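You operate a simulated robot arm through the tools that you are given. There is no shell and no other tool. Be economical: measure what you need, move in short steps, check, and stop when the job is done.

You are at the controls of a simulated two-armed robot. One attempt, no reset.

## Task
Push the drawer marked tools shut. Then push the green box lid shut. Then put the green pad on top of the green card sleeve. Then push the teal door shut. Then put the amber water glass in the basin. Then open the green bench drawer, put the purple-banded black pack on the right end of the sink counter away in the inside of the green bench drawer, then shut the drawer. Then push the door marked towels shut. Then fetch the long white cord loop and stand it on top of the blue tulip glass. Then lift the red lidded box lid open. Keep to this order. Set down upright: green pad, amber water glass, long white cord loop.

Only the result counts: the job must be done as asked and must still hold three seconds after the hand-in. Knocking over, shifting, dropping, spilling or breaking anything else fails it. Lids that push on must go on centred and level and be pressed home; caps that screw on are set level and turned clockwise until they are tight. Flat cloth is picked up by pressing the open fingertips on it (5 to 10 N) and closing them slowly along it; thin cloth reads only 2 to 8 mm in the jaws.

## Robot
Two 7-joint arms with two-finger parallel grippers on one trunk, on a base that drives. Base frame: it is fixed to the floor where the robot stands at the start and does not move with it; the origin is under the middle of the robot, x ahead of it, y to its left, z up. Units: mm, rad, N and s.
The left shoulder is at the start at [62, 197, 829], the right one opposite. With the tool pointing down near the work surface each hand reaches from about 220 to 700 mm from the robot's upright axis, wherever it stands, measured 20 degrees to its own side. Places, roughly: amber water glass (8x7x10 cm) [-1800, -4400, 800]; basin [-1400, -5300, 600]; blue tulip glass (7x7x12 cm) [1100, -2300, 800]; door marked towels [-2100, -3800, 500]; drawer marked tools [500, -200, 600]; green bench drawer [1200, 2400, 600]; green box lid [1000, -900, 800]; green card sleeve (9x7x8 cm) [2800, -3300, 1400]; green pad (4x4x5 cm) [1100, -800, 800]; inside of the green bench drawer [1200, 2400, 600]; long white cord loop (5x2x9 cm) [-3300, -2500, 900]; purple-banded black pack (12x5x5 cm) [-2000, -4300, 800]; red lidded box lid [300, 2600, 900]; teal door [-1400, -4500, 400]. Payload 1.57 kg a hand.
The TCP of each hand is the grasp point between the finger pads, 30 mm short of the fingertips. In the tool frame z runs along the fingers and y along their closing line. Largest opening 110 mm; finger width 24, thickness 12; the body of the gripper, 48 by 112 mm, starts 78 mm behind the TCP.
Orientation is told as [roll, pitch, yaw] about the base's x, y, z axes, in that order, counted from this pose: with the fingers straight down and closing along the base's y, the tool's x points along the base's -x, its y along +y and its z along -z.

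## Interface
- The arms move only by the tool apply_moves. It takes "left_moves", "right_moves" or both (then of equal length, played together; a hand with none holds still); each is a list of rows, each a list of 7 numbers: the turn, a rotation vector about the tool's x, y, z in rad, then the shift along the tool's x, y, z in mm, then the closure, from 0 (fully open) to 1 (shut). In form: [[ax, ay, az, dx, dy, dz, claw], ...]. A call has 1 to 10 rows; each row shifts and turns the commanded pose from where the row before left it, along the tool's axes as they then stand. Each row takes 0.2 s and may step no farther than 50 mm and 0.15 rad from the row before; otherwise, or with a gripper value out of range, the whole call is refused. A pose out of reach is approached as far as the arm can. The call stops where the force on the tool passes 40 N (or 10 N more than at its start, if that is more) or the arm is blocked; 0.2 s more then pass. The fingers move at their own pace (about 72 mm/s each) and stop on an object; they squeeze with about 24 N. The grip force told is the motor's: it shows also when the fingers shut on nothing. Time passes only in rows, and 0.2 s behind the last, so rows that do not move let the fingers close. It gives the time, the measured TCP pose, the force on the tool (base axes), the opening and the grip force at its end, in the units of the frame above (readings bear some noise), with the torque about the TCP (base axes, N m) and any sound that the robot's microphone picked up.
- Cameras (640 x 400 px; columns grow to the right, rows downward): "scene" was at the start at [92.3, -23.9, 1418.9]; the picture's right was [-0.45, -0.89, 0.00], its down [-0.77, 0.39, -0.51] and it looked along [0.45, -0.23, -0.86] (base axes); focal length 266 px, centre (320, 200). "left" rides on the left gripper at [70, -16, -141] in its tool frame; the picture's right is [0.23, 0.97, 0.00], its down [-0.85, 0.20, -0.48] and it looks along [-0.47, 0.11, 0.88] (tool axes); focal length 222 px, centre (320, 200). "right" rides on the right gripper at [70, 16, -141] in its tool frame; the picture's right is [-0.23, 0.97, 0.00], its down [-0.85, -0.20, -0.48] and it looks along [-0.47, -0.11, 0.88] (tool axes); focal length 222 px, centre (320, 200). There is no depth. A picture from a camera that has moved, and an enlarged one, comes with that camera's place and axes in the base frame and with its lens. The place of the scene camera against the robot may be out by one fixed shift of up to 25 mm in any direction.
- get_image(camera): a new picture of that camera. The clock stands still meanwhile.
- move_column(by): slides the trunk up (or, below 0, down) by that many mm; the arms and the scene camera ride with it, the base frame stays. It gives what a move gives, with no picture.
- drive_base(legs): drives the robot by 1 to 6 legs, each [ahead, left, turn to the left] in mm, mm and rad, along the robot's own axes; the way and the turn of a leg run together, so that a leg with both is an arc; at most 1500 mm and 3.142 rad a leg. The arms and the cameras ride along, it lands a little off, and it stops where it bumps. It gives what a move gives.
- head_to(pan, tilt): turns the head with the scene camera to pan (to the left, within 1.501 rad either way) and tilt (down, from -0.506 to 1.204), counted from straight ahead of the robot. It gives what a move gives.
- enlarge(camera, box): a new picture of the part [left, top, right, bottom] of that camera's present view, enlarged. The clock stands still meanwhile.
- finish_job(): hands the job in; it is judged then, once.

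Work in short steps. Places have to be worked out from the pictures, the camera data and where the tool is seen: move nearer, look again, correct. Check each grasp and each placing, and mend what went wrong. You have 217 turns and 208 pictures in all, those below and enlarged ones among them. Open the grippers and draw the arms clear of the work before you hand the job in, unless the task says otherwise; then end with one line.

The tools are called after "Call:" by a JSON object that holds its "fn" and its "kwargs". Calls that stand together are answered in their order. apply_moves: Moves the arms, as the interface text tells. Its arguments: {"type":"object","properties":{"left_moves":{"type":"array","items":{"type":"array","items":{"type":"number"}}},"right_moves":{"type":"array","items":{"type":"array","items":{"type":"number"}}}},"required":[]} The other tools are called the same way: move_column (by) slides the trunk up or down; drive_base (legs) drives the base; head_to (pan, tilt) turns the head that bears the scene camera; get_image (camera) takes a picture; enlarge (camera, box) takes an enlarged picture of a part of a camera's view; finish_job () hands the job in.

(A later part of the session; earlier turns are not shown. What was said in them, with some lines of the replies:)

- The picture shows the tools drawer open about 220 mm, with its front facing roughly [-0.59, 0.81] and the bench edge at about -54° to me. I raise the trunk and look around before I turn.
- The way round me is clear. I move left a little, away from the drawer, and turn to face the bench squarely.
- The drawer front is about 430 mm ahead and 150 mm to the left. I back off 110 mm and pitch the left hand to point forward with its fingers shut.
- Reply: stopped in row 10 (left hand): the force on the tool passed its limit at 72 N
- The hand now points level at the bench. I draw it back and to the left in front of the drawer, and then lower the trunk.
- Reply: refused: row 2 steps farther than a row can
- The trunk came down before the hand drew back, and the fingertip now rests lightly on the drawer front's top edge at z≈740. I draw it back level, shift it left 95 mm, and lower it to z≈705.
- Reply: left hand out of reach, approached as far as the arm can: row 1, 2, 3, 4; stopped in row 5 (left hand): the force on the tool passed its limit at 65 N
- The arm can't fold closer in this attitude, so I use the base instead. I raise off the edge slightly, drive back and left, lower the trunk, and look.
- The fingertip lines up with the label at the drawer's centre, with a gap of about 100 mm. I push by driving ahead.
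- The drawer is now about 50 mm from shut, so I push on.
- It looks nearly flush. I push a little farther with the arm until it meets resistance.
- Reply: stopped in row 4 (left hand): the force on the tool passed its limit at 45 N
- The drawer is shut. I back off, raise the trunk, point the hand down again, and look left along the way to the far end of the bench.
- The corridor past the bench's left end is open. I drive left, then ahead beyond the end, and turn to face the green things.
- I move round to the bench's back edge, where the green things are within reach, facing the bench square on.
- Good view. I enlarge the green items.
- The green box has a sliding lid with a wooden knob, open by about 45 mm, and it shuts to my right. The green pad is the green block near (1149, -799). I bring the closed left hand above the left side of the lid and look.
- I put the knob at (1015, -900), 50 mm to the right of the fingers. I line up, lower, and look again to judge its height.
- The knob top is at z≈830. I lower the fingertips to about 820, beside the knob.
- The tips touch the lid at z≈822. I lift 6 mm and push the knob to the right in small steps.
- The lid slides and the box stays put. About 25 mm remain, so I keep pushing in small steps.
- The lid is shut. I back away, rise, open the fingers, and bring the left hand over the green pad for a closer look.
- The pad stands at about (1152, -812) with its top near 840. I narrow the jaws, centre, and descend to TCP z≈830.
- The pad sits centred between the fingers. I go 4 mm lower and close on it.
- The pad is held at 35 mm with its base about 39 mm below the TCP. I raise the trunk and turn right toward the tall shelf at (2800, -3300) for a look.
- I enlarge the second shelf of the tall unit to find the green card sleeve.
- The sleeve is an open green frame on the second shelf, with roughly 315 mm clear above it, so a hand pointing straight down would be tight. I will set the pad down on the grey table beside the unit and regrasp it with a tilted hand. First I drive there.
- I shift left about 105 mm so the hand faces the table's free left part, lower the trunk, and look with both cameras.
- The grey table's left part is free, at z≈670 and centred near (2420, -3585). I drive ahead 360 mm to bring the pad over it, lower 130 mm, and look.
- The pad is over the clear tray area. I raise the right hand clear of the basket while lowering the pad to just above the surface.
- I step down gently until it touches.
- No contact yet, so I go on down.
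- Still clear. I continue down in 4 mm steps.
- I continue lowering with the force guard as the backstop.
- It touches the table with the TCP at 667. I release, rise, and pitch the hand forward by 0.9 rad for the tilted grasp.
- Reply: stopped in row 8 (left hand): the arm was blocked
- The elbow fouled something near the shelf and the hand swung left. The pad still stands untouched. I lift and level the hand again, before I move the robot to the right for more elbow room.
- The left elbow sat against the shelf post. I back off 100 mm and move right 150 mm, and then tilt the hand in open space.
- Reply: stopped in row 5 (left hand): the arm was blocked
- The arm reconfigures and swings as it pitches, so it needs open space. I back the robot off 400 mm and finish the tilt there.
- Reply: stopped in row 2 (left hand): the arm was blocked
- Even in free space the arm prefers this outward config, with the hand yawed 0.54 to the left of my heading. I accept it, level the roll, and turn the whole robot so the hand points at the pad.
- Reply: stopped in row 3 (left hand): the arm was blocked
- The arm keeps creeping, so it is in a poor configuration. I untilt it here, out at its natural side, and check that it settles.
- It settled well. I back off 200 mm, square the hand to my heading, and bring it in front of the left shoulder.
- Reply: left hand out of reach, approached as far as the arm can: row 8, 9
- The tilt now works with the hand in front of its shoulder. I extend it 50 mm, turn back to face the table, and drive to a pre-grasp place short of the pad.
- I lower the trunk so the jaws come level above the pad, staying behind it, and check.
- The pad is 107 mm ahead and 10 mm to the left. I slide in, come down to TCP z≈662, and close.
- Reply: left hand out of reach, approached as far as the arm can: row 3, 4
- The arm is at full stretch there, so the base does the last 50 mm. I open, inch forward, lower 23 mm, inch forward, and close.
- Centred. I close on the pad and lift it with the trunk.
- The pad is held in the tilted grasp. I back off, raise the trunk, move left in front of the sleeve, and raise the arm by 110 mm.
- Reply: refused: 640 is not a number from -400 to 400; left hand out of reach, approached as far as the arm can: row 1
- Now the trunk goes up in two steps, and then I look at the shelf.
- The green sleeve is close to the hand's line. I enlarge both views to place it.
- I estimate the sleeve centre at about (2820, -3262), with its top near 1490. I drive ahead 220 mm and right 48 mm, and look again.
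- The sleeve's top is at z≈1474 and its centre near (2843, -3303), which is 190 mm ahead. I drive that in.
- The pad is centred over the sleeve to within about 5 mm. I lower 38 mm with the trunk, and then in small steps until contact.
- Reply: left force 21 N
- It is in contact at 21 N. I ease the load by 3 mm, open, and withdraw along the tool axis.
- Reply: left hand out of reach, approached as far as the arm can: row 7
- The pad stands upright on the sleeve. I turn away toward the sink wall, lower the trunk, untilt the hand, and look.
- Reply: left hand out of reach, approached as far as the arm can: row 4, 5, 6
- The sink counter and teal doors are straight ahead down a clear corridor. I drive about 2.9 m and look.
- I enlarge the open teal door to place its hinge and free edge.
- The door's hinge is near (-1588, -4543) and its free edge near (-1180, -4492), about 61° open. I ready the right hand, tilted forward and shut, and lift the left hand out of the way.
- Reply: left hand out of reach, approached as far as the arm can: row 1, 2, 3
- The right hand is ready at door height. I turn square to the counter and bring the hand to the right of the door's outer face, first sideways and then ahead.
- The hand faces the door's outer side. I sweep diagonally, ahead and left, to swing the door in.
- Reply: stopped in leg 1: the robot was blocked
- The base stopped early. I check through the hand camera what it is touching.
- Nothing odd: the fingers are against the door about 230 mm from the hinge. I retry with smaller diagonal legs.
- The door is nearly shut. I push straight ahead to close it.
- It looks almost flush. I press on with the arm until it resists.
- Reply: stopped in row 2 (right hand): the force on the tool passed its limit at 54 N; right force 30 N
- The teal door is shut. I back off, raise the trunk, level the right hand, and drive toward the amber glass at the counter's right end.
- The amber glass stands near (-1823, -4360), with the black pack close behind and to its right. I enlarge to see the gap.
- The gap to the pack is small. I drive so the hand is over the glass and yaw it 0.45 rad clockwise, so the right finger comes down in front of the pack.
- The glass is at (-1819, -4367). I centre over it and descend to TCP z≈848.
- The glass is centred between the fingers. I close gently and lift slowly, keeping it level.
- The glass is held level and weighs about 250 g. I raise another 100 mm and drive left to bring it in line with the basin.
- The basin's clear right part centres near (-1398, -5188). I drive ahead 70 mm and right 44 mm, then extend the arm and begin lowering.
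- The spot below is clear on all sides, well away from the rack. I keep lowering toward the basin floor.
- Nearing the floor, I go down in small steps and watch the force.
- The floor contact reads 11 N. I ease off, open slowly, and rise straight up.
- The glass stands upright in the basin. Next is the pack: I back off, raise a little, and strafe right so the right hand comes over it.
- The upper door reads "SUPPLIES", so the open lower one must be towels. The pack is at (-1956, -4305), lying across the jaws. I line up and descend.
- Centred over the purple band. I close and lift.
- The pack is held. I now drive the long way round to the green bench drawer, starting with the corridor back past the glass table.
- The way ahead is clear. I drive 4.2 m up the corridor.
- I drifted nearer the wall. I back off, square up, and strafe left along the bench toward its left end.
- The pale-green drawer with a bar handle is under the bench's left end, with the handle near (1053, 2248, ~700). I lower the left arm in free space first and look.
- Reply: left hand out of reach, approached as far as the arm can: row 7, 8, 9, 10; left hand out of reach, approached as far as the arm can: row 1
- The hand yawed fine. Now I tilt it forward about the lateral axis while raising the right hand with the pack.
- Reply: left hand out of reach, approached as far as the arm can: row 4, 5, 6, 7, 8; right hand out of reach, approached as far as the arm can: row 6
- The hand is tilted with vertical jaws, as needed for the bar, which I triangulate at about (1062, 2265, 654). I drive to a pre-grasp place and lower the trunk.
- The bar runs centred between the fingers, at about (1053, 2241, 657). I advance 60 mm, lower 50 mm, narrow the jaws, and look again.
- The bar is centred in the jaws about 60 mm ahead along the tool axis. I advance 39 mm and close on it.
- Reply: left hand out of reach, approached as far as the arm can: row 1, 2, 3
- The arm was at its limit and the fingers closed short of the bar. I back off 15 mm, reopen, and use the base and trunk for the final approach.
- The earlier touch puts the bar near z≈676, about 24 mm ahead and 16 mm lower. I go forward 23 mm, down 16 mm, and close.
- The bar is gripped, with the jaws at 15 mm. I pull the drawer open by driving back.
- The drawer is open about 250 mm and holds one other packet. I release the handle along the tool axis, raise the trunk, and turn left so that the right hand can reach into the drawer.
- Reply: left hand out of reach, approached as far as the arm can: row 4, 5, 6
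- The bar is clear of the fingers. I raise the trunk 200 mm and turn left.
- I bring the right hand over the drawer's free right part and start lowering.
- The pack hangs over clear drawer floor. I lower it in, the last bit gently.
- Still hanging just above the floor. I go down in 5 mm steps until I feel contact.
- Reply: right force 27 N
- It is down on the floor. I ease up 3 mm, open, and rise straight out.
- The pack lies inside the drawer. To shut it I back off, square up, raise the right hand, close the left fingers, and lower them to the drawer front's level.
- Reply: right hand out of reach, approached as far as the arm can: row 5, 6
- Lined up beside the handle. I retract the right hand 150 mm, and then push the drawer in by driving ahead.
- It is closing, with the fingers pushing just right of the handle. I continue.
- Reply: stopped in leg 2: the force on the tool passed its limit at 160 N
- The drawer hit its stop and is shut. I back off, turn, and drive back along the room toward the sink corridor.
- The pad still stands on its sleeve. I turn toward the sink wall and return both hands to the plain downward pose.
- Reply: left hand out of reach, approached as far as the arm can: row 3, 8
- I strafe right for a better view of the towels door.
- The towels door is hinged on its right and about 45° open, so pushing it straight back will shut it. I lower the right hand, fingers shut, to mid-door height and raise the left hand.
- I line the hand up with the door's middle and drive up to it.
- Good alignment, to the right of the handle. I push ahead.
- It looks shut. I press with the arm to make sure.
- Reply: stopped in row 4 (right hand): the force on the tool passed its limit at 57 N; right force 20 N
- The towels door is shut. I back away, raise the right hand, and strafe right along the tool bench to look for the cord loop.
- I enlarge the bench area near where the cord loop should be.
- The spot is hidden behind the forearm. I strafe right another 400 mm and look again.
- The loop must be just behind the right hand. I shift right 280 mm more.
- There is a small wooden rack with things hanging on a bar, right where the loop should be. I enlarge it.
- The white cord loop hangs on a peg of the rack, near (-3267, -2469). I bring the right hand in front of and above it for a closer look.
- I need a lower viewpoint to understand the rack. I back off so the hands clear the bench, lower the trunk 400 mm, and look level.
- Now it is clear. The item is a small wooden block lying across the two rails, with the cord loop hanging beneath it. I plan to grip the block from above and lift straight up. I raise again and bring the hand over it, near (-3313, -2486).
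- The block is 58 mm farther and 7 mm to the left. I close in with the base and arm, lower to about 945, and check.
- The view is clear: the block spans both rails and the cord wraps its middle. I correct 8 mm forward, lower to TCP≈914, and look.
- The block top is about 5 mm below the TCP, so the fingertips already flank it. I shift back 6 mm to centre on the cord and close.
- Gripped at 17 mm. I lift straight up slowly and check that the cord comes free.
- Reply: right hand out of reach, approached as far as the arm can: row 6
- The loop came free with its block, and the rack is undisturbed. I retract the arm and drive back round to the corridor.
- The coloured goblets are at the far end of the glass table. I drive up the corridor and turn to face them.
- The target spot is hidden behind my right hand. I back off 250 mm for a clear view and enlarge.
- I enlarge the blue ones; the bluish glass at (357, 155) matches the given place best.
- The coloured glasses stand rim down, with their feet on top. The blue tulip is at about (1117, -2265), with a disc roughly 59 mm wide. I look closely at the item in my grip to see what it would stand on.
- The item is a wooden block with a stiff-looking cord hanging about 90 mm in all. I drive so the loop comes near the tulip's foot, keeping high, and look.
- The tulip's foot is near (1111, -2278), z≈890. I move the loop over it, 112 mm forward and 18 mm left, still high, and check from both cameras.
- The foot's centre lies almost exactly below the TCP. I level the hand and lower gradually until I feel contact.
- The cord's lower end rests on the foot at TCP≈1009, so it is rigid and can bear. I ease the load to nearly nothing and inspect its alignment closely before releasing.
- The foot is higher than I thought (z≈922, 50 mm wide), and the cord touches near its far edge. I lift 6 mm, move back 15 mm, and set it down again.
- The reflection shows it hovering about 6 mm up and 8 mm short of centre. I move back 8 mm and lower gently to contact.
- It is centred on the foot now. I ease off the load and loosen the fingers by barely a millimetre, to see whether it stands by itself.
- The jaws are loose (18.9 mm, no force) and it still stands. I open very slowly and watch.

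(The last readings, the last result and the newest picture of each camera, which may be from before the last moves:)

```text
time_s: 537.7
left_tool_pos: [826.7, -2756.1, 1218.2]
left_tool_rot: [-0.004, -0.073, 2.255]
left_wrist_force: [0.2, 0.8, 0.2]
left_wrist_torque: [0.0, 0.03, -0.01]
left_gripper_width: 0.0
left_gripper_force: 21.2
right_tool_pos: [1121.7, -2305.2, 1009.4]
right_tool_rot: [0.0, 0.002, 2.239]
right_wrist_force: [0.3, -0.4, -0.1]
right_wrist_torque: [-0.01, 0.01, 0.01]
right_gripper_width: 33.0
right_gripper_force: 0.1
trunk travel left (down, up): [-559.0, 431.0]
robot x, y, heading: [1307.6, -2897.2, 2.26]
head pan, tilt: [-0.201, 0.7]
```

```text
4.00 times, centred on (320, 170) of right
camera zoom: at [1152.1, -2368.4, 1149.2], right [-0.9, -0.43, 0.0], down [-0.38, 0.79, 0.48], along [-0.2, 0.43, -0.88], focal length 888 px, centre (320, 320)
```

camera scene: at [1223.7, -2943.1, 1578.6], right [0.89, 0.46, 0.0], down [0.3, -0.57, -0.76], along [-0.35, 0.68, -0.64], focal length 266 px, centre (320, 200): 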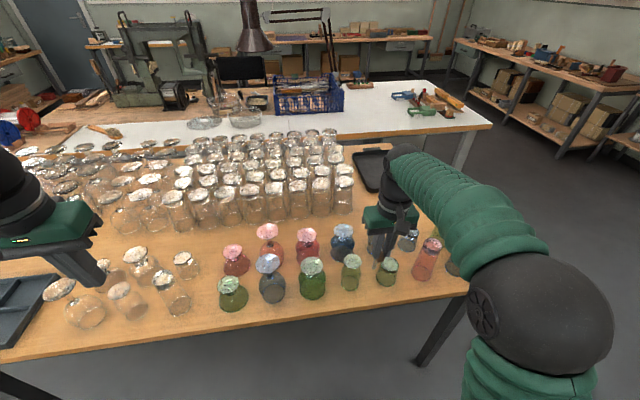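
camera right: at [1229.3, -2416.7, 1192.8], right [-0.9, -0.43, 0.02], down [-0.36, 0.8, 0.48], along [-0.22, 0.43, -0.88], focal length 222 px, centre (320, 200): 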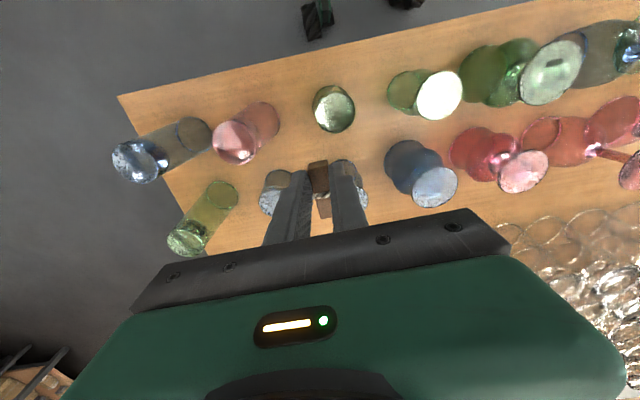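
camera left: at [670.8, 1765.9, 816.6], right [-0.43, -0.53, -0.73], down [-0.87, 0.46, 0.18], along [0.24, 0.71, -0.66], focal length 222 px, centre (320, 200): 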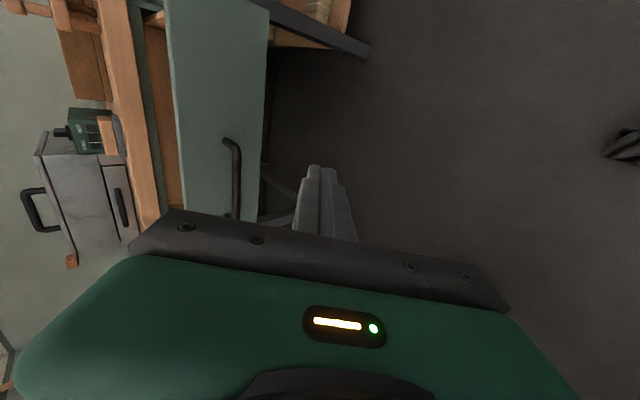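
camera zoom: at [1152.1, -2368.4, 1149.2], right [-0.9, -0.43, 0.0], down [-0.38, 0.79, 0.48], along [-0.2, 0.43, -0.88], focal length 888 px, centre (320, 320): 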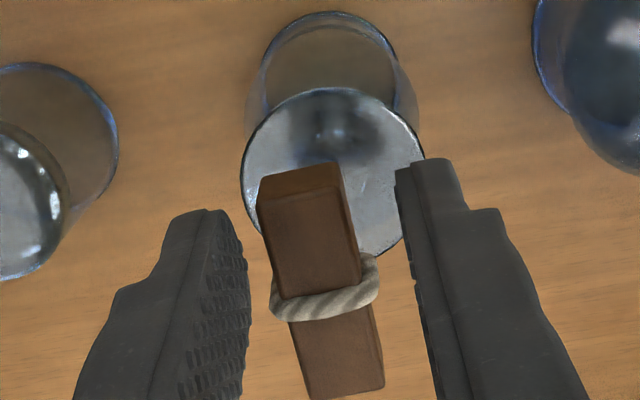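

It stands freely. I open a bit more, and rise straight up and away slowly.

Call:
{"fn": "apply_moves", "kwargs": {"right_moves": [[0, 0, 0, 0, 0, 0, 0.65], [0, 0, 0, 0, 0, 0, 0.58], [0, 0, 0, 0, 0, -15, 0.55], [0, 0, 0, 0, 0, -25, 0.55], [0, 0, 0, 0, 0, -30, 0.55], [0, 0, 0, 0, 0, -30, 0.55], [0, 0, 0, 0, 0, -30, 0.55]]}}

Call:
{"fn": "drive_base", "kwargs": {"legs": [[-350, 0, 0]]}}

Call:
{"fn": "enlarge", "kwargs": {"camera": "scene", "box": [260, 130, 420, 230]}}

```text
time_s: 539.3
left_tool_pos: [826.3, -2756.0, 1216.9]
left_tool_rot: [-0.006, -0.073, 2.254]
left_wrist_force: [0.8, 0.4, -0.2]
left_wrist_torque: [0.01, 0.02, 0.0]
left_gripper_width: 0.0
left_gripper_force: 21.0
right_tool_pos: [1120.2, -2306.1, 1138.1]
right_tool_rot: [0.0, 0.004, 2.241]
right_wrist_force: [0.2, 0.0, 0.3]
right_wrist_torque: [0.02, 0.0, 0.03]
right_gripper_width: 49.5
right_gripper_force: 0.0
trunk travel left (down, up): [-559.0, 431.0]
robot x, y, heading: [1312.2, -2900.8, 2.259]
head pan, tilt: [-0.201, 0.7]
```

```text
time_s: 541.5
left_tool_pos: [1047.1, -3024.8, 1217.4]
left_tool_rot: [-0.007, -0.071, 2.255]
left_wrist_force: [1.0, -0.2, 0.0]
left_wrist_torque: [0.0, 0.02, 0.01]
left_gripper_width: 0.0
left_gripper_force: 21.1
right_tool_pos: [1340.2, -2574.5, 1137.8]
right_tool_rot: [-0.001, 0.002, 2.241]
right_wrist_force: [0.2, -0.1, -0.1]
right_wrist_torque: [-0.01, -0.01, -0.01]
right_gripper_width: 49.5
right_gripper_force: 0.1
trunk travel left (down, up): [-559.0, 431.0]
robot x, y, heading: [1532.3, -3168.9, 2.254]
head pan, tilt: [-0.201, 0.7]
```

```text
4.00 times, centred on (340, 180) of scene
camera zoom: at [1467.6, -3060.3, 1578.4], right [0.88, 0.47, 0.0], down [0.3, -0.57, -0.76], along [-0.36, 0.68, -0.65], focal length 1062 px, centre (240, 280)
```

zoom: 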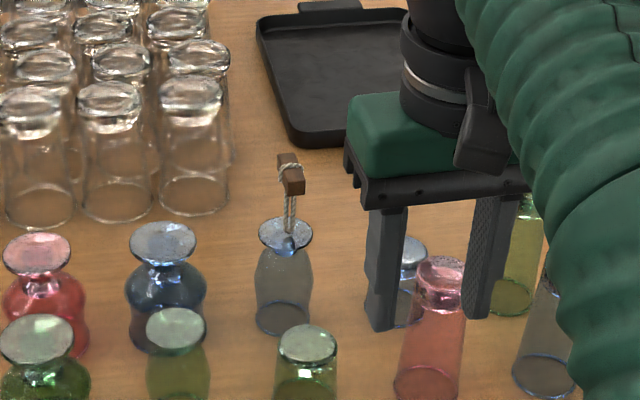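

The loop stands on the blue tulip glass. Last is the red lidded box at the far bench, and I drive there.

Call:
{"fn": "drive_base", "kwargs": {"legs": [[0, 0, -1.605], [1000, 0, 0], [1050, 0, 0], [0, 0, 1.565], [1400, 0, 0], [1300, 0, 0]]}}

Call:
{"fn": "head_to", "kwargs": {"pan": 0.0, "tilt": 0.4}}

Call:
{"fn": "get_image", "kwargs": {"camera": "scene"}}

```text
time_s: 572.4
left_tool_pos: [1249.8, 529.1, 1218.5]
left_tool_rot: [-0.005, -0.074, 2.143]
left_wrist_force: [0.2, 0.3, 0.2]
left_wrist_torque: [0.0, 0.02, -0.01]
left_gripper_width: 0.0
left_gripper_force: 21.1
right_tool_pos: [1592.7, 946.1, 1139.0]
right_tool_rot: [0.001, 0.0, 2.131]
right_wrist_force: [0.5, -0.2, 0.6]
right_wrist_torque: [0.01, 0.01, 0.01]
right_gripper_width: 49.3
right_gripper_force: 0.0
trunk travel left (down, up): [-559.0, 431.0]
robot x, y, heading: [1712.8, 335.2, 2.146]
head pan, tilt: [-0.201, 0.7]
```

```text
time_s: 573.2
left_tool_pos: [1248.3, 530.7, 1219.2]
left_tool_rot: [-0.006, -0.072, 2.143]
left_wrist_force: [0.5, 1.6, 0.7]
left_wrist_torque: [-0.03, -0.02, 0.02]
left_gripper_width: 0.0
left_gripper_force: 21.2
right_tool_pos: [1592.9, 945.5, 1140.3]
right_tool_rot: [0.002, -0.001, 2.127]
right_wrist_force: [1.2, -0.1, 0.6]
right_wrist_torque: [0.0, -0.03, -0.02]
right_gripper_width: 49.4
right_gripper_force: 0.1
trunk travel left (down, up): [-559.0, 431.0]
robot x, y, heading: [1710.7, 333.2, 2.146]
head pan, tilt: [0.0, 0.4]
```

```text
28 pictures are left
camera scene: at [1643.8, 447.4, 1605.3], right [0.84, 0.54, 0.0], down [0.21, -0.33, -0.92], along [-0.5, 0.77, -0.39], focal length 266 px, centre (320, 200)
```

scene: 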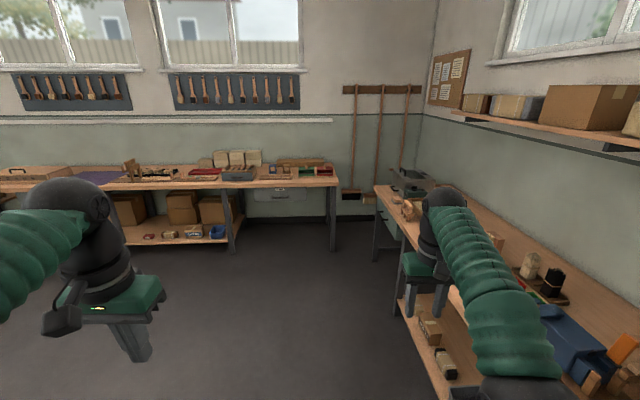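

The red box is at the right end of the left bench. I go 1.45 m closer and look.

Call:
{"fn": "drive_base", "kwargs": {"legs": [[0, 0, 0.07], [1000, 0, 0], [650, 0, 0]]}}

Call:
{"fn": "head_to", "kwargs": {"pan": -0.1, "tilt": 0.65}}

Call:
{"fn": "get_image", "kwargs": {"camera": "scene"}}

```text
time_s: 582.0
left_tool_pos: [215.4, 1770.3, 1219.5]
left_tool_rot: [-0.006, -0.073, 2.254]
left_wrist_force: [0.0, -0.3, 0.6]
left_wrist_torque: [-0.01, 0.05, 0.0]
left_gripper_width: 0.0
left_gripper_force: 21.3
right_tool_pos: [510.4, 2220.1, 1140.1]
right_tool_rot: [0.001, 0.0, 2.239]
right_wrist_force: [0.4, -0.3, -1.0]
right_wrist_torque: [0.01, 0.01, -0.03]
right_gripper_width: 49.4
right_gripper_force: 0.0
trunk travel left (down, up): [-559.0, 431.0]
robot x, y, heading: [694.1, 1625.0, 2.257]
head pan, tilt: [0.0, 0.4]
```

```text
time_s: 582.8
left_tool_pos: [214.1, 1770.5, 1219.2]
left_tool_rot: [-0.006, -0.073, 2.252]
left_wrist_force: [0.9, 0.5, 0.5]
left_wrist_torque: [0.0, -0.04, -0.01]
left_gripper_width: 0.0
left_gripper_force: 21.0
right_tool_pos: [510.7, 2219.1, 1140.2]
right_tool_rot: [0.001, -0.001, 2.24]
right_wrist_force: [-0.2, 0.0, 0.1]
right_wrist_torque: [0.0, 0.0, -0.04]
right_gripper_width: 49.5
right_gripper_force: 0.0
trunk travel left (down, up): [-559.0, 431.0]
robot x, y, heading: [695.0, 1627.6, 2.258]
head pan, tilt: [-0.099, 0.649]
```

```text
27 pictures are left
camera scene: at [626.2, 1732.5, 1582.9], right [0.83, 0.55, 0.0], down [0.33, -0.51, -0.8], along [-0.44, 0.66, -0.61], focal length 266 px, centre (320, 200)
```

scene: 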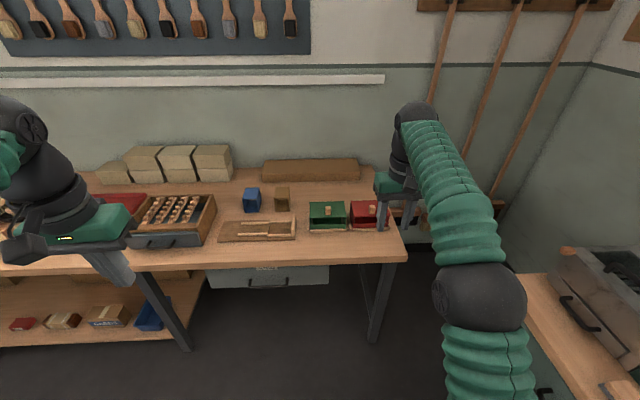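

Call:
{"fn": "enlarge", "kwargs": {"camera": "scene", "box": [290, 180, 420, 250]}}

```text
4.92 times, centred on (355, 215) of scene
camera zoom: at [626.2, 1732.5, 1582.9], right [0.83, 0.55, 0.0], down [0.33, -0.51, -0.8], along [-0.44, 0.66, -0.61], focal length 1308 px, centre (148, 126)
```

zoom: 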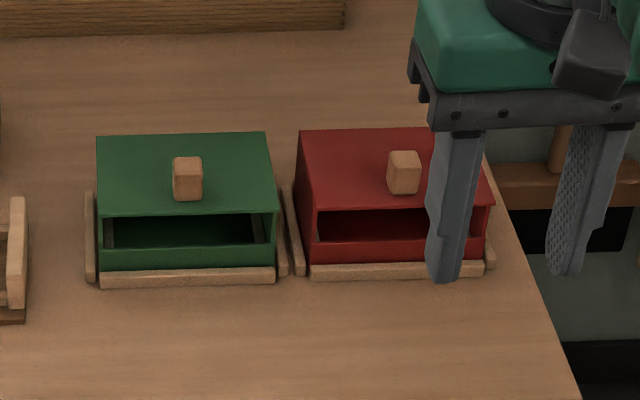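

The red box has a lid with a front gap, hinged at the back. I will hook the lid's front edge between vertical jaws and swing it up, so I yaw and tilt the right hand as I did for the drawer bar.

Call:
{"fn": "apply_moves", "kwargs": {"right_moves": [[0, 0, 0.15, 0, 0, 0, 0.5], [0, 0, 0.15, 0, 0, 0, 0.5], [0, 0, 0.15, 0, 0, 0, 0.5], [0, 0, 0.15, 0, 0, 0, 0.5], [0, 0, 0.15, 0, 0, 0, 0.5], [0, 0, 0.15, 0, 0, 0, 0.5], [0, 0, 0.15, 0, 0, 0, 0.5], [0, 0, 0.15, 0, 0, 0, 0.5], [0, 0, 0.15, 0, 0, 0, 0.5], [0, 0, 0.15, 0, 0, 0, 0.5]]}}

Call:
{"fn": "apply_moves", "kwargs": {"right_moves": [[-0.105, 0, 0, 0, 0, 0, 0.5], [-0.105, 0, 0, 0, 0, 0, 0.5], [-0.105, 0, 0, 0, 0, 0, 0.5], [-0.105, 0, 0, 0, 0, 0, 0.5], [-0.105, 0, 0, 0, 0, 0, 0.5], [-0.105, 0, 0, 0, 0, 0, 0.5], [-0.105, 0, 0, 0, 0, 0, 0.5], [-0.105, 0, 0, 0, 0, 0, 0.5], [0, 0, 0, 0, 0, 0, 0.5]]}}

Call:
{"fn": "get_image", "kwargs": {"camera": "right"}}

```text
time_s: 585.0
left_tool_pos: [214.8, 1770.0, 1219.0]
left_tool_rot: [-0.004, -0.075, 2.253]
left_wrist_force: [0.0, 0.5, -0.2]
left_wrist_torque: [0.0, -0.02, -0.02]
left_gripper_width: 0.0
left_gripper_force: 21.9
right_tool_pos: [510.2, 2219.9, 1139.8]
right_tool_rot: [0.001, 0.001, 0.738]
right_wrist_force: [0.0, 0.8, -0.6]
right_wrist_torque: [-0.03, -0.01, -0.03]
right_gripper_width: 55.1
right_gripper_force: 0.0
trunk travel left (down, up): [-559.0, 431.0]
robot x, y, heading: [697.9, 1626.4, 2.252]
head pan, tilt: [-0.099, 0.649]
```

```text
time_s: 587.0
left_tool_pos: [215.0, 1769.9, 1219.5]
left_tool_rot: [-0.005, -0.073, 2.256]
left_wrist_force: [0.5, 0.2, 0.1]
left_wrist_torque: [0.01, 0.02, 0.02]
left_gripper_width: 0.0
left_gripper_force: 21.5
right_tool_pos: [510.6, 2220.5, 1141.5]
right_tool_rot: [0.843, -0.001, 0.741]
right_wrist_force: [-0.2, 0.5, -0.3]
right_wrist_torque: [-0.01, -0.03, -0.01]
right_gripper_width: 55.1
right_gripper_force: 0.1
trunk travel left (down, up): [-559.0, 431.0]
robot x, y, heading: [696.1, 1626.5, 2.256]
head pan, tilt: [-0.099, 0.649]
```

```text
25 pictures are left
camera right: at [522.7, 2103.7, 1246.3], right [-0.27, 0.63, 0.73], down [0.96, 0.21, 0.17], along [-0.05, 0.75, -0.66], focal length 222 px, centre (320, 200)
```

right: 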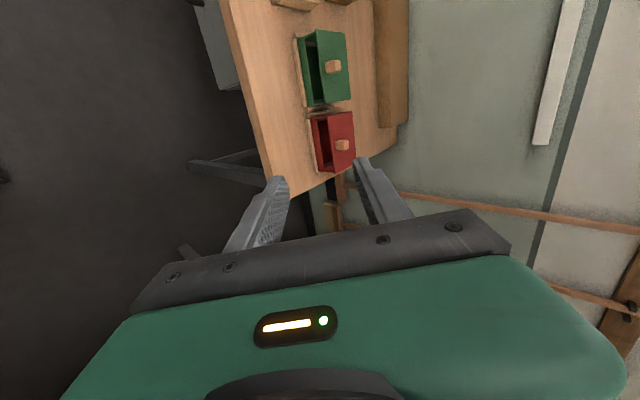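

The hand took the pose well. The lid's front edge is near (341, 2499, ~880). I drive to a pre-grasp place and lower.

Call:
{"fn": "drive_base", "kwargs": {"legs": [[240, -49, 0]]}}

Call:
{"fn": "move_column", "kwargs": {"by": -150}}

Call:
{"fn": "enlarge", "kwargs": {"camera": "right", "box": [220, 60, 440, 220]}}

```text
time_s: 588.8
left_tool_pos: [103.9, 1983.7, 1218.9]
left_tool_rot: [-0.006, -0.076, 2.257]
left_wrist_force: [0.2, 0.2, -0.5]
left_wrist_torque: [0.0, -0.03, 0.0]
left_gripper_width: 0.0
left_gripper_force: 21.3
right_tool_pos: [398.8, 2433.6, 1140.6]
right_tool_rot: [0.842, -0.002, 0.74]
right_wrist_force: [-0.1, -0.3, -0.2]
right_wrist_torque: [0.02, 0.01, -0.01]
right_gripper_width: 55.0
right_gripper_force: 0.0
trunk travel left (down, up): [-559.0, 431.0]
robot x, y, heading: [586.3, 1843.7, 2.253]
head pan, tilt: [-0.099, 0.649]
```

```text
time_s: 590.5
left_tool_pos: [105.6, 1985.2, 1068.4]
left_tool_rot: [-0.006, -0.075, 2.255]
left_wrist_force: [0.1, 0.3, 0.1]
left_wrist_torque: [-0.02, -0.01, 0.01]
left_gripper_width: 0.0
left_gripper_force: 21.5
right_tool_pos: [400.9, 2434.5, 991.8]
right_tool_rot: [0.842, -0.003, 0.741]
right_wrist_force: [0.6, -0.1, 0.5]
right_wrist_torque: [0.0, -0.01, -0.03]
right_gripper_width: 54.9
right_gripper_force: 0.0
trunk travel left (down, up): [-409.0, 581.0]
robot x, y, heading: [586.2, 1842.9, 2.251]
head pan, tilt: [-0.099, 0.649]
```

```text
2.50 times, centred on (330, 140) of right
camera zoom: at [412.1, 2318.7, 1096.7], right [-0.27, 0.63, 0.73], down [0.96, 0.22, 0.17], along [-0.05, 0.74, -0.67], focal length 555 px, centre (295, 350)
```

zoom: 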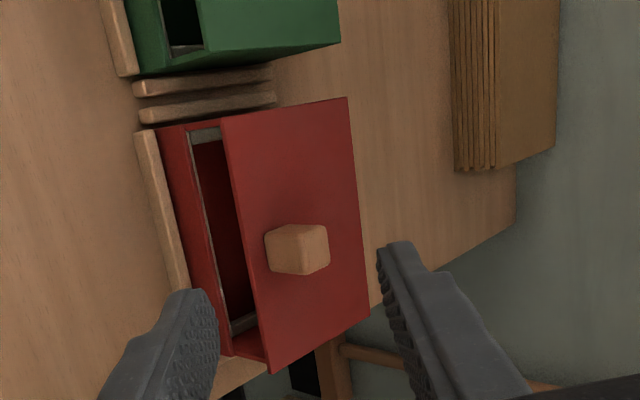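

The lid edge is really near (338, 2545, 835). I move to 50 mm short along the tool axis, 40 mm left of the knob, and check.

Call:
{"fn": "drive_base", "kwargs": {"legs": [[94, 20, 0]]}}

Call:
{"fn": "move_column", "kwargs": {"by": -100}}

Call:
{"fn": "enlarge", "kwargs": {"camera": "right", "box": [200, 60, 440, 230]}}

Call:
{"fn": "enlarge", "kwargs": {"camera": "scene", "box": [300, 180, 460, 300]}}

```text
time_s: 591.7
left_tool_pos: [32.4, 2048.9, 1070.4]
left_tool_rot: [-0.004, -0.073, 2.253]
left_wrist_force: [-0.3, 0.7, -0.7]
left_wrist_torque: [-0.04, 0.01, 0.06]
left_gripper_width: 0.0
left_gripper_force: 21.0
right_tool_pos: [328.2, 2499.2, 990.2]
right_tool_rot: [0.841, 0.003, 0.739]
right_wrist_force: [-0.2, 0.5, -0.3]
right_wrist_torque: [-0.02, 0.01, 0.03]
right_gripper_width: 54.8
right_gripper_force: 0.0
trunk travel left (down, up): [-409.0, 581.0]
robot x, y, heading: [510.1, 1901.6, 2.255]
head pan, tilt: [-0.099, 0.649]
```

```text
time_s: 593.0
left_tool_pos: [31.1, 2046.9, 969.4]
left_tool_rot: [-0.006, -0.075, 2.253]
left_wrist_force: [-0.2, 0.0, -0.3]
left_wrist_torque: [0.04, 0.0, 0.01]
left_gripper_width: 0.0
left_gripper_force: 21.3
right_tool_pos: [326.9, 2495.4, 891.5]
right_tool_rot: [0.843, 0.0, 0.737]
right_wrist_force: [0.2, 0.1, 0.1]
right_wrist_torque: [0.04, -0.03, 0.0]
right_gripper_width: 55.2
right_gripper_force: 0.1
trunk travel left (down, up): [-309.0, 681.0]
robot x, y, heading: [510.3, 1901.0, 2.252]
head pan, tilt: [-0.099, 0.649]
```

```text
2.35 times, centred on (320, 145) of right
camera zoom: at [338.0, 2379.8, 996.5], right [-0.27, 0.63, 0.73], down [0.96, 0.21, 0.17], along [-0.05, 0.74, -0.67], focal length 523 px, centre (320, 329)
```

zoom: 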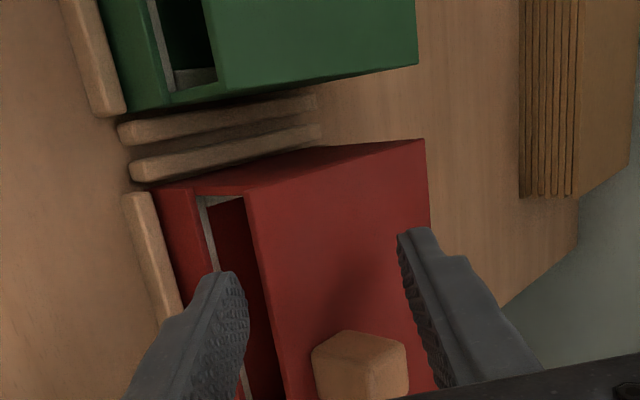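

```text
3.33 times, centred on (380, 240) of scene
camera zoom: at [441.8, 2007.8, 1333.0], right [0.83, 0.55, 0.0], down [0.33, -0.51, -0.8], along [-0.44, 0.66, -0.61], focal length 885 px, centre (120, 67)
```

zoom: 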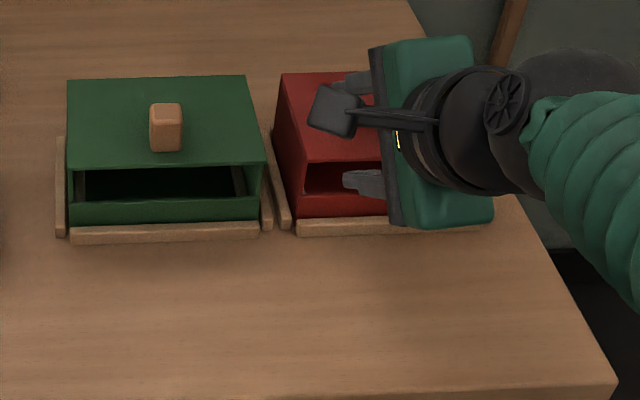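

The lower finger lines up just under the lid edge, 43 mm ahead along the axis. I advance gently.

Call:
{"fn": "apply_moves", "kwargs": {"right_moves": [[0, 0, 0, 0, -2, 11, 0.5], [0, 0, 0, 0, -1, 11, 0.5], [0, 0, 0, 0, 0, 10, 0.5], [0, 0, 0, 0, 0, 9, 0.5], [0, 0, 0, 0, 0, 0, 0.5]]}}

Call:
{"fn": "enlarge", "kwargs": {"camera": "right", "box": [200, 60, 440, 230]}}

Call:
{"fn": "enlarge", "kwargs": {"camera": "scene", "box": [330, 180, 440, 260]}}

```text
time_s: 594.2
left_tool_pos: [30.0, 2046.6, 967.8]
left_tool_rot: [-0.006, -0.076, 2.253]
left_wrist_force: [0.0, -0.4, 0.1]
left_wrist_torque: [0.02, -0.02, 0.01]
left_gripper_width: 0.0
left_gripper_force: 21.3
right_tool_pos: [307.7, 2518.3, 860.6]
right_tool_rot: [0.842, 0.0, 0.738]
right_wrist_force: [0.5, 0.0, -0.2]
right_wrist_torque: [0.04, 0.0, -0.03]
right_gripper_width: 55.1
right_gripper_force: 0.1
trunk travel left (down, up): [-309.0, 681.0]
robot x, y, heading: [510.2, 1899.7, 2.252]
head pan, tilt: [-0.099, 0.649]
```

```text
2.35 times, centred on (320, 145) of right
camera zoom: at [319.2, 2402.1, 966.6], right [-0.27, 0.63, 0.73], down [0.96, 0.21, 0.17], along [-0.05, 0.74, -0.67], focal length 523 px, centre (320, 329)
```

zoom: 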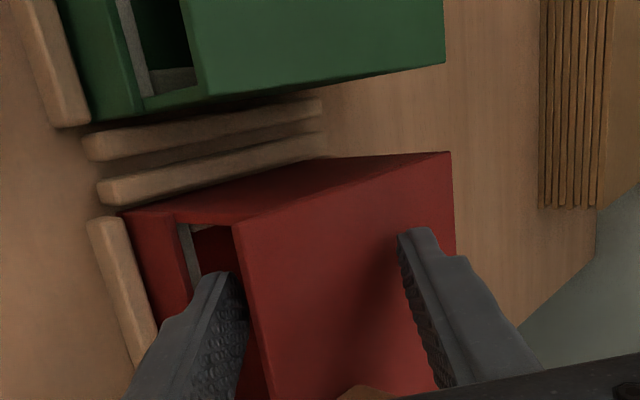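

```text
5.00 times, centred on (385, 220) of scene
camera zoom: at [441.6, 2007.8, 1332.9], right [0.83, 0.55, 0.0], down [0.33, -0.51, -0.8], along [-0.44, 0.66, -0.61], focal length 1328 px, centre (-5, 100)
```

zoom: 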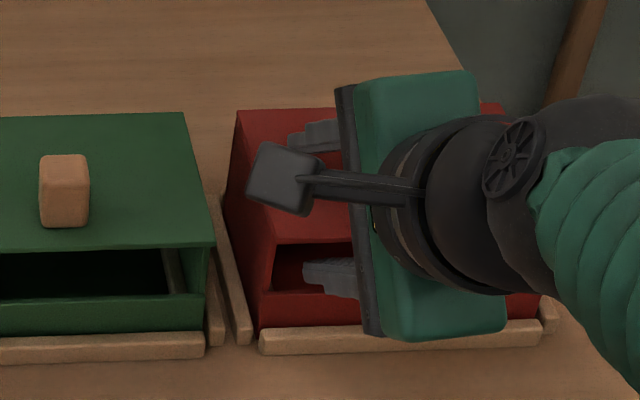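

The lower finger is inside the gap under the lid. I begin the lifting arc with four small steps, and check.

Call:
{"fn": "apply_moves", "kwargs": {"right_moves": [[0, 0, 0, 0, 15.5, -11.1, 0.5], [0, 0, 0, 0, 16.4, -8.6, 0.5], [0, 0, 0, 0, 18, -5.3, 0.5], [0, 0, 0, 0, 18.2, -2.1, 0.5], [0, 0, 0, 0, 0, 0, 0.5]]}}

Call:
{"fn": "enlarge", "kwargs": {"camera": "scene", "box": [310, 140, 470, 260]}}

```text
time_s: 595.4
left_tool_pos: [30.9, 2046.8, 969.9]
left_tool_rot: [-0.006, -0.074, 2.253]
left_wrist_force: [-0.3, -0.7, 0.5]
left_wrist_torque: [0.04, -0.02, -0.01]
left_gripper_width: 0.1
left_gripper_force: 21.6
right_tool_pos: [288.0, 2536.2, 931.0]
right_tool_rot: [0.841, 0.0, 0.737]
right_wrist_force: [0.7, -0.5, -0.3]
right_wrist_torque: [0.0, -0.02, -0.02]
right_gripper_width: 55.3
right_gripper_force: 0.3
trunk travel left (down, up): [-309.0, 681.0]
robot x, y, heading: [514.4, 1906.7, 2.251]
head pan, tilt: [-0.099, 0.649]
```

```text
3.33 times, centred on (390, 200) of scene
camera zoom: at [441.6, 2007.8, 1332.9], right [0.83, 0.55, 0.0], down [0.33, -0.51, -0.8], along [-0.44, 0.66, -0.61], focal length 885 px, centre (87, 200)
```

zoom: 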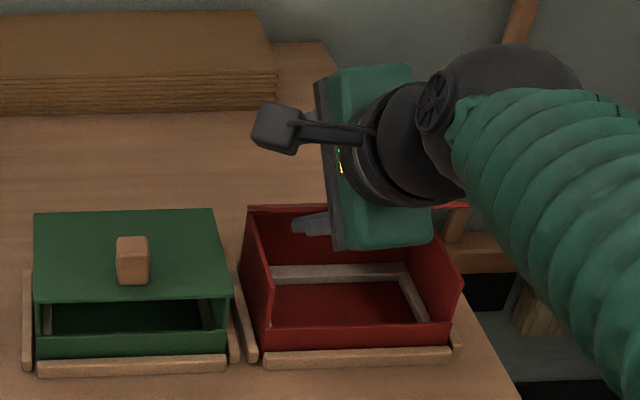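

The lid is coming up. I continue the arc forward and up.

Call:
{"fn": "apply_moves", "kwargs": {"right_moves": [[0, 0, 0, 0, 18.4, 1.1, 0.5], [0, 0, 0, 0, 19.2, 4.3, 0.5], [0, 0, 0, 0, 17.3, 7.4, 0.5], [0, 0, 0, 0, 15.3, 10.5, 0.5], [0, 0, 0, 0, 0, 0, 0.5]]}}

Call:
{"fn": "enlarge", "kwargs": {"camera": "scene", "box": [310, 120, 470, 250]}}

Call:
{"fn": "get_image", "kwargs": {"camera": "right"}}

```text
time_s: 596.6
left_tool_pos: [29.5, 2045.6, 969.3]
left_tool_rot: [-0.008, -0.076, 2.252]
left_wrist_force: [-0.5, 0.6, 0.2]
left_wrist_torque: [0.02, 0.01, -0.01]
left_gripper_width: 0.0
left_gripper_force: 21.2
right_tool_pos: [248.2, 2583.7, 966.8]
right_tool_rot: [0.842, 0.0, 0.739]
right_wrist_force: [0.8, 0.1, 1.0]
right_wrist_torque: [-0.02, -0.02, 0.01]
right_gripper_width: 54.9
right_gripper_force: 0.0
trunk travel left (down, up): [-309.0, 681.0]
robot x, y, heading: [512.1, 1902.6, 2.253]
head pan, tilt: [-0.099, 0.649]
```

```text
3.08 times, centred on (390, 185) of scene
camera zoom: at [441.5, 2007.9, 1333.0], right [0.83, 0.55, 0.0], down [0.33, -0.51, -0.8], along [-0.44, 0.66, -0.61], focal length 817 px, centre (105, 246)
```

zoom: 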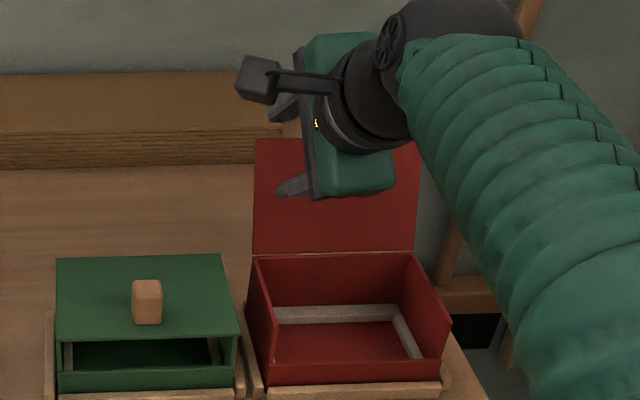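

```text
17 pictures are left
camera right: at [259.5, 2466.9, 1072.8], right [-0.27, 0.63, 0.73], down [0.96, 0.21, 0.17], along [-0.05, 0.74, -0.67], focal length 222 px, centre (320, 200)
```

right: 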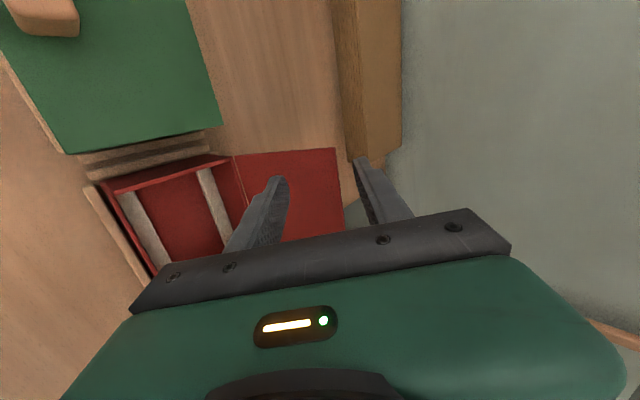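

The lid stands about upright. I push it a little farther back, past vertical, by driving 35 mm, then draw the hand back and see whether it stays.

Call:
{"fn": "drive_base", "kwargs": {"legs": [[40, 0, 0]]}}

Call:
{"fn": "enlarge", "kwargs": {"camera": "scene", "box": [310, 120, 470, 250]}}

```text
time_s: 597.5
left_tool_pos: [4.5, 2077.0, 969.1]
left_tool_rot: [-0.007, -0.071, 2.255]
left_wrist_force: [-0.7, 0.0, 0.1]
left_wrist_torque: [-0.04, -0.05, 0.01]
left_gripper_width: 0.1
left_gripper_force: 21.8
right_tool_pos: [219.6, 2613.1, 966.1]
right_tool_rot: [0.841, 0.0, 0.74]
right_wrist_force: [-0.2, 0.7, -0.4]
right_wrist_torque: [-0.05, -0.05, 0.0]
right_gripper_width: 54.4
right_gripper_force: 0.1
trunk travel left (down, up): [-309.0, 681.0]
robot x, y, heading: [488.1, 1930.4, 2.255]
head pan, tilt: [-0.099, 0.649]
```

```text
3.08 times, centred on (390, 185) of scene
camera zoom: at [415.6, 2039.2, 1332.7], right [0.83, 0.55, 0.0], down [0.34, -0.51, -0.79], along [-0.44, 0.66, -0.61], focal length 817 px, centre (105, 246)
```

zoom: 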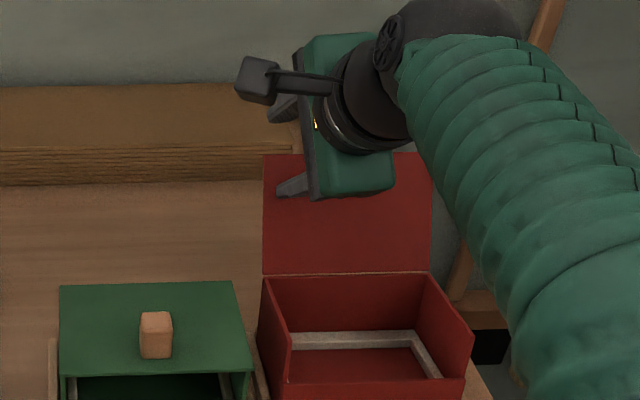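

The lid leans well back now. I rise straight up so the upper finger clears it, and then back away.

Call:
{"fn": "move_column", "kwargs": {"by": 130}}

Call:
{"fn": "drive_base", "kwargs": {"legs": [[-300, 0, 0]]}}

Call:
{"fn": "enlarge", "kwargs": {"camera": "scene", "box": [290, 110, 450, 230]}}

```text
time_s: 599.1
left_tool_pos: [5.7, 2075.2, 1099.0]
left_tool_rot: [-0.007, -0.076, 2.254]
left_wrist_force: [0.3, -0.8, -0.2]
left_wrist_torque: [-0.03, 0.0, 0.01]
left_gripper_width: 0.0
left_gripper_force: 21.2
right_tool_pos: [221.1, 2612.8, 1097.3]
right_tool_rot: [0.842, 0.0, 0.741]
right_wrist_force: [-0.1, 0.5, 0.6]
right_wrist_torque: [0.02, 0.02, -0.03]
right_gripper_width: 54.9
right_gripper_force: 0.0
trunk travel left (down, up): [-439.0, 551.0]
robot x, y, heading: [483.5, 1935.3, 2.252]
head pan, tilt: [-0.099, 0.649]
```

```text
time_s: 601.1
left_tool_pos: [197.1, 1839.4, 1099.4]
left_tool_rot: [-0.008, -0.074, 2.254]
left_wrist_force: [-0.1, -0.3, 0.4]
left_wrist_torque: [-0.02, 0.02, 0.01]
left_gripper_width: 0.2
left_gripper_force: 21.4
right_tool_pos: [413.4, 2377.7, 1097.4]
right_tool_rot: [0.845, -0.001, 0.741]
right_wrist_force: [0.4, 0.6, 0.4]
right_wrist_torque: [0.03, 0.01, 0.0]
right_gripper_width: 54.8
right_gripper_force: 0.1
trunk travel left (down, up): [-439.0, 551.0]
robot x, y, heading: [677.7, 1697.9, 2.257]
head pan, tilt: [-0.099, 0.649]
```

```text
3.33 times, centred on (370, 170) of scene
camera zoom: at [608.2, 1803.3, 1462.9], right [0.83, 0.55, 0.0], down [0.34, -0.5, -0.8], along [-0.44, 0.66, -0.61], focal length 885 px, centre (153, 300)
```

zoom: 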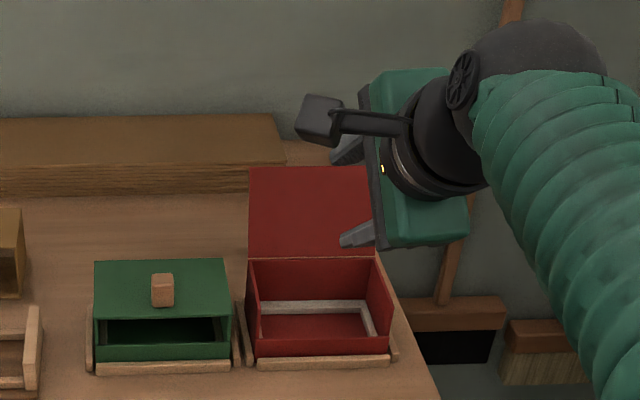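

The lid stays open by itself. I open both grippers, back a little farther away, and hand in.

Call:
{"fn": "apply_moves", "kwargs": {"left_moves": [[0, 0, 0, 0, 0, 0, 0], [0, 0, 0, 0, 0, 0, 0], [0, 0, 0, 0, 0, 0, 0], [0, 0, 0, 0, 0, 0, 0], [0, 0, 0, 0, 0, 0, 0]], "right_moves": [[0, 0, 0, 0, 0, 0, 0], [0, 0, 0, 0, 0, 0, 0], [0, 0, 0, 0, 0, 0, 0], [0, 0, 0, 0, 0, 0, 0], [0, 0, 0, 0, 0, 0, 0]]}}

Call:
{"fn": "drive_base", "kwargs": {"legs": [[-250, 0, 0]]}}

Call:
{"fn": "get_image", "kwargs": {"camera": "scene"}}

```text
time_s: 602.3
left_tool_pos: [198.2, 1838.8, 1100.1]
left_tool_rot: [-0.008, -0.075, 2.255]
left_wrist_force: [-0.6, 0.1, 0.3]
left_wrist_torque: [0.02, 0.0, -0.01]
left_gripper_width: 109.9
left_gripper_force: 0.1
right_tool_pos: [414.2, 2375.9, 1098.1]
right_tool_rot: [0.842, -0.002, 0.741]
right_wrist_force: [0.2, 0.0, -0.1]
right_wrist_torque: [-0.01, -0.03, 0.03]
right_gripper_width: 110.0
right_gripper_force: 0.0
trunk travel left (down, up): [-439.0, 551.0]
robot x, y, heading: [678.1, 1700.3, 2.253]
head pan, tilt: [-0.099, 0.649]
```

```text
time_s: 604.1
left_tool_pos: [351.3, 1651.8, 1100.9]
left_tool_rot: [-0.007, -0.078, 2.252]
left_wrist_force: [-0.2, 0.5, -0.1]
left_wrist_torque: [0.02, 0.02, 0.0]
left_gripper_width: 110.1
left_gripper_force: 0.1
right_tool_pos: [568.6, 2187.4, 1098.3]
right_tool_rot: [0.843, -0.002, 0.739]
right_wrist_force: [-0.1, 0.4, -0.1]
right_wrist_torque: [-0.01, 0.01, 0.03]
right_gripper_width: 109.7
right_gripper_force: 0.0
trunk travel left (down, up): [-439.0, 551.0]
robot x, y, heading: [832.9, 1514.2, 2.253]
head pan, tilt: [-0.099, 0.649]
```

```text
14 pictures are left
camera scene: at [762.1, 1615.1, 1462.9], right [0.83, 0.55, 0.0], down [0.33, -0.51, -0.8], along [-0.44, 0.66, -0.61], focal length 266 px, centre (320, 200)
```

scene: 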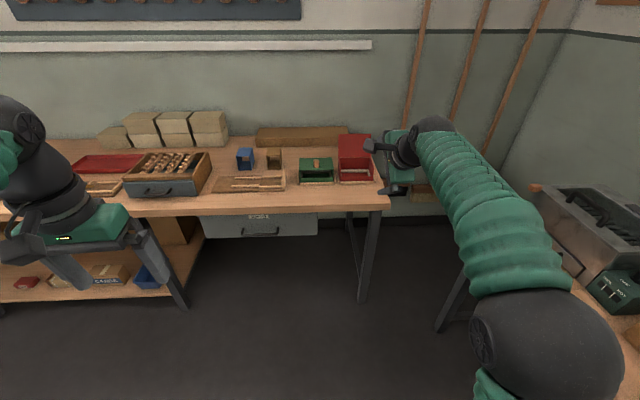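

The red lid is open, the grippers are open, and the arms are clear of the work. I hand in.

Call:
{"fn": "finish_job", "kwargs": {}}

```text
The job is handed in.
```

All nine steps were done in the order given and the job is handed in; the green pad, amber glass and cord loop were standing upright when I left them, and I saw nothing knocked over or shifted along the way.
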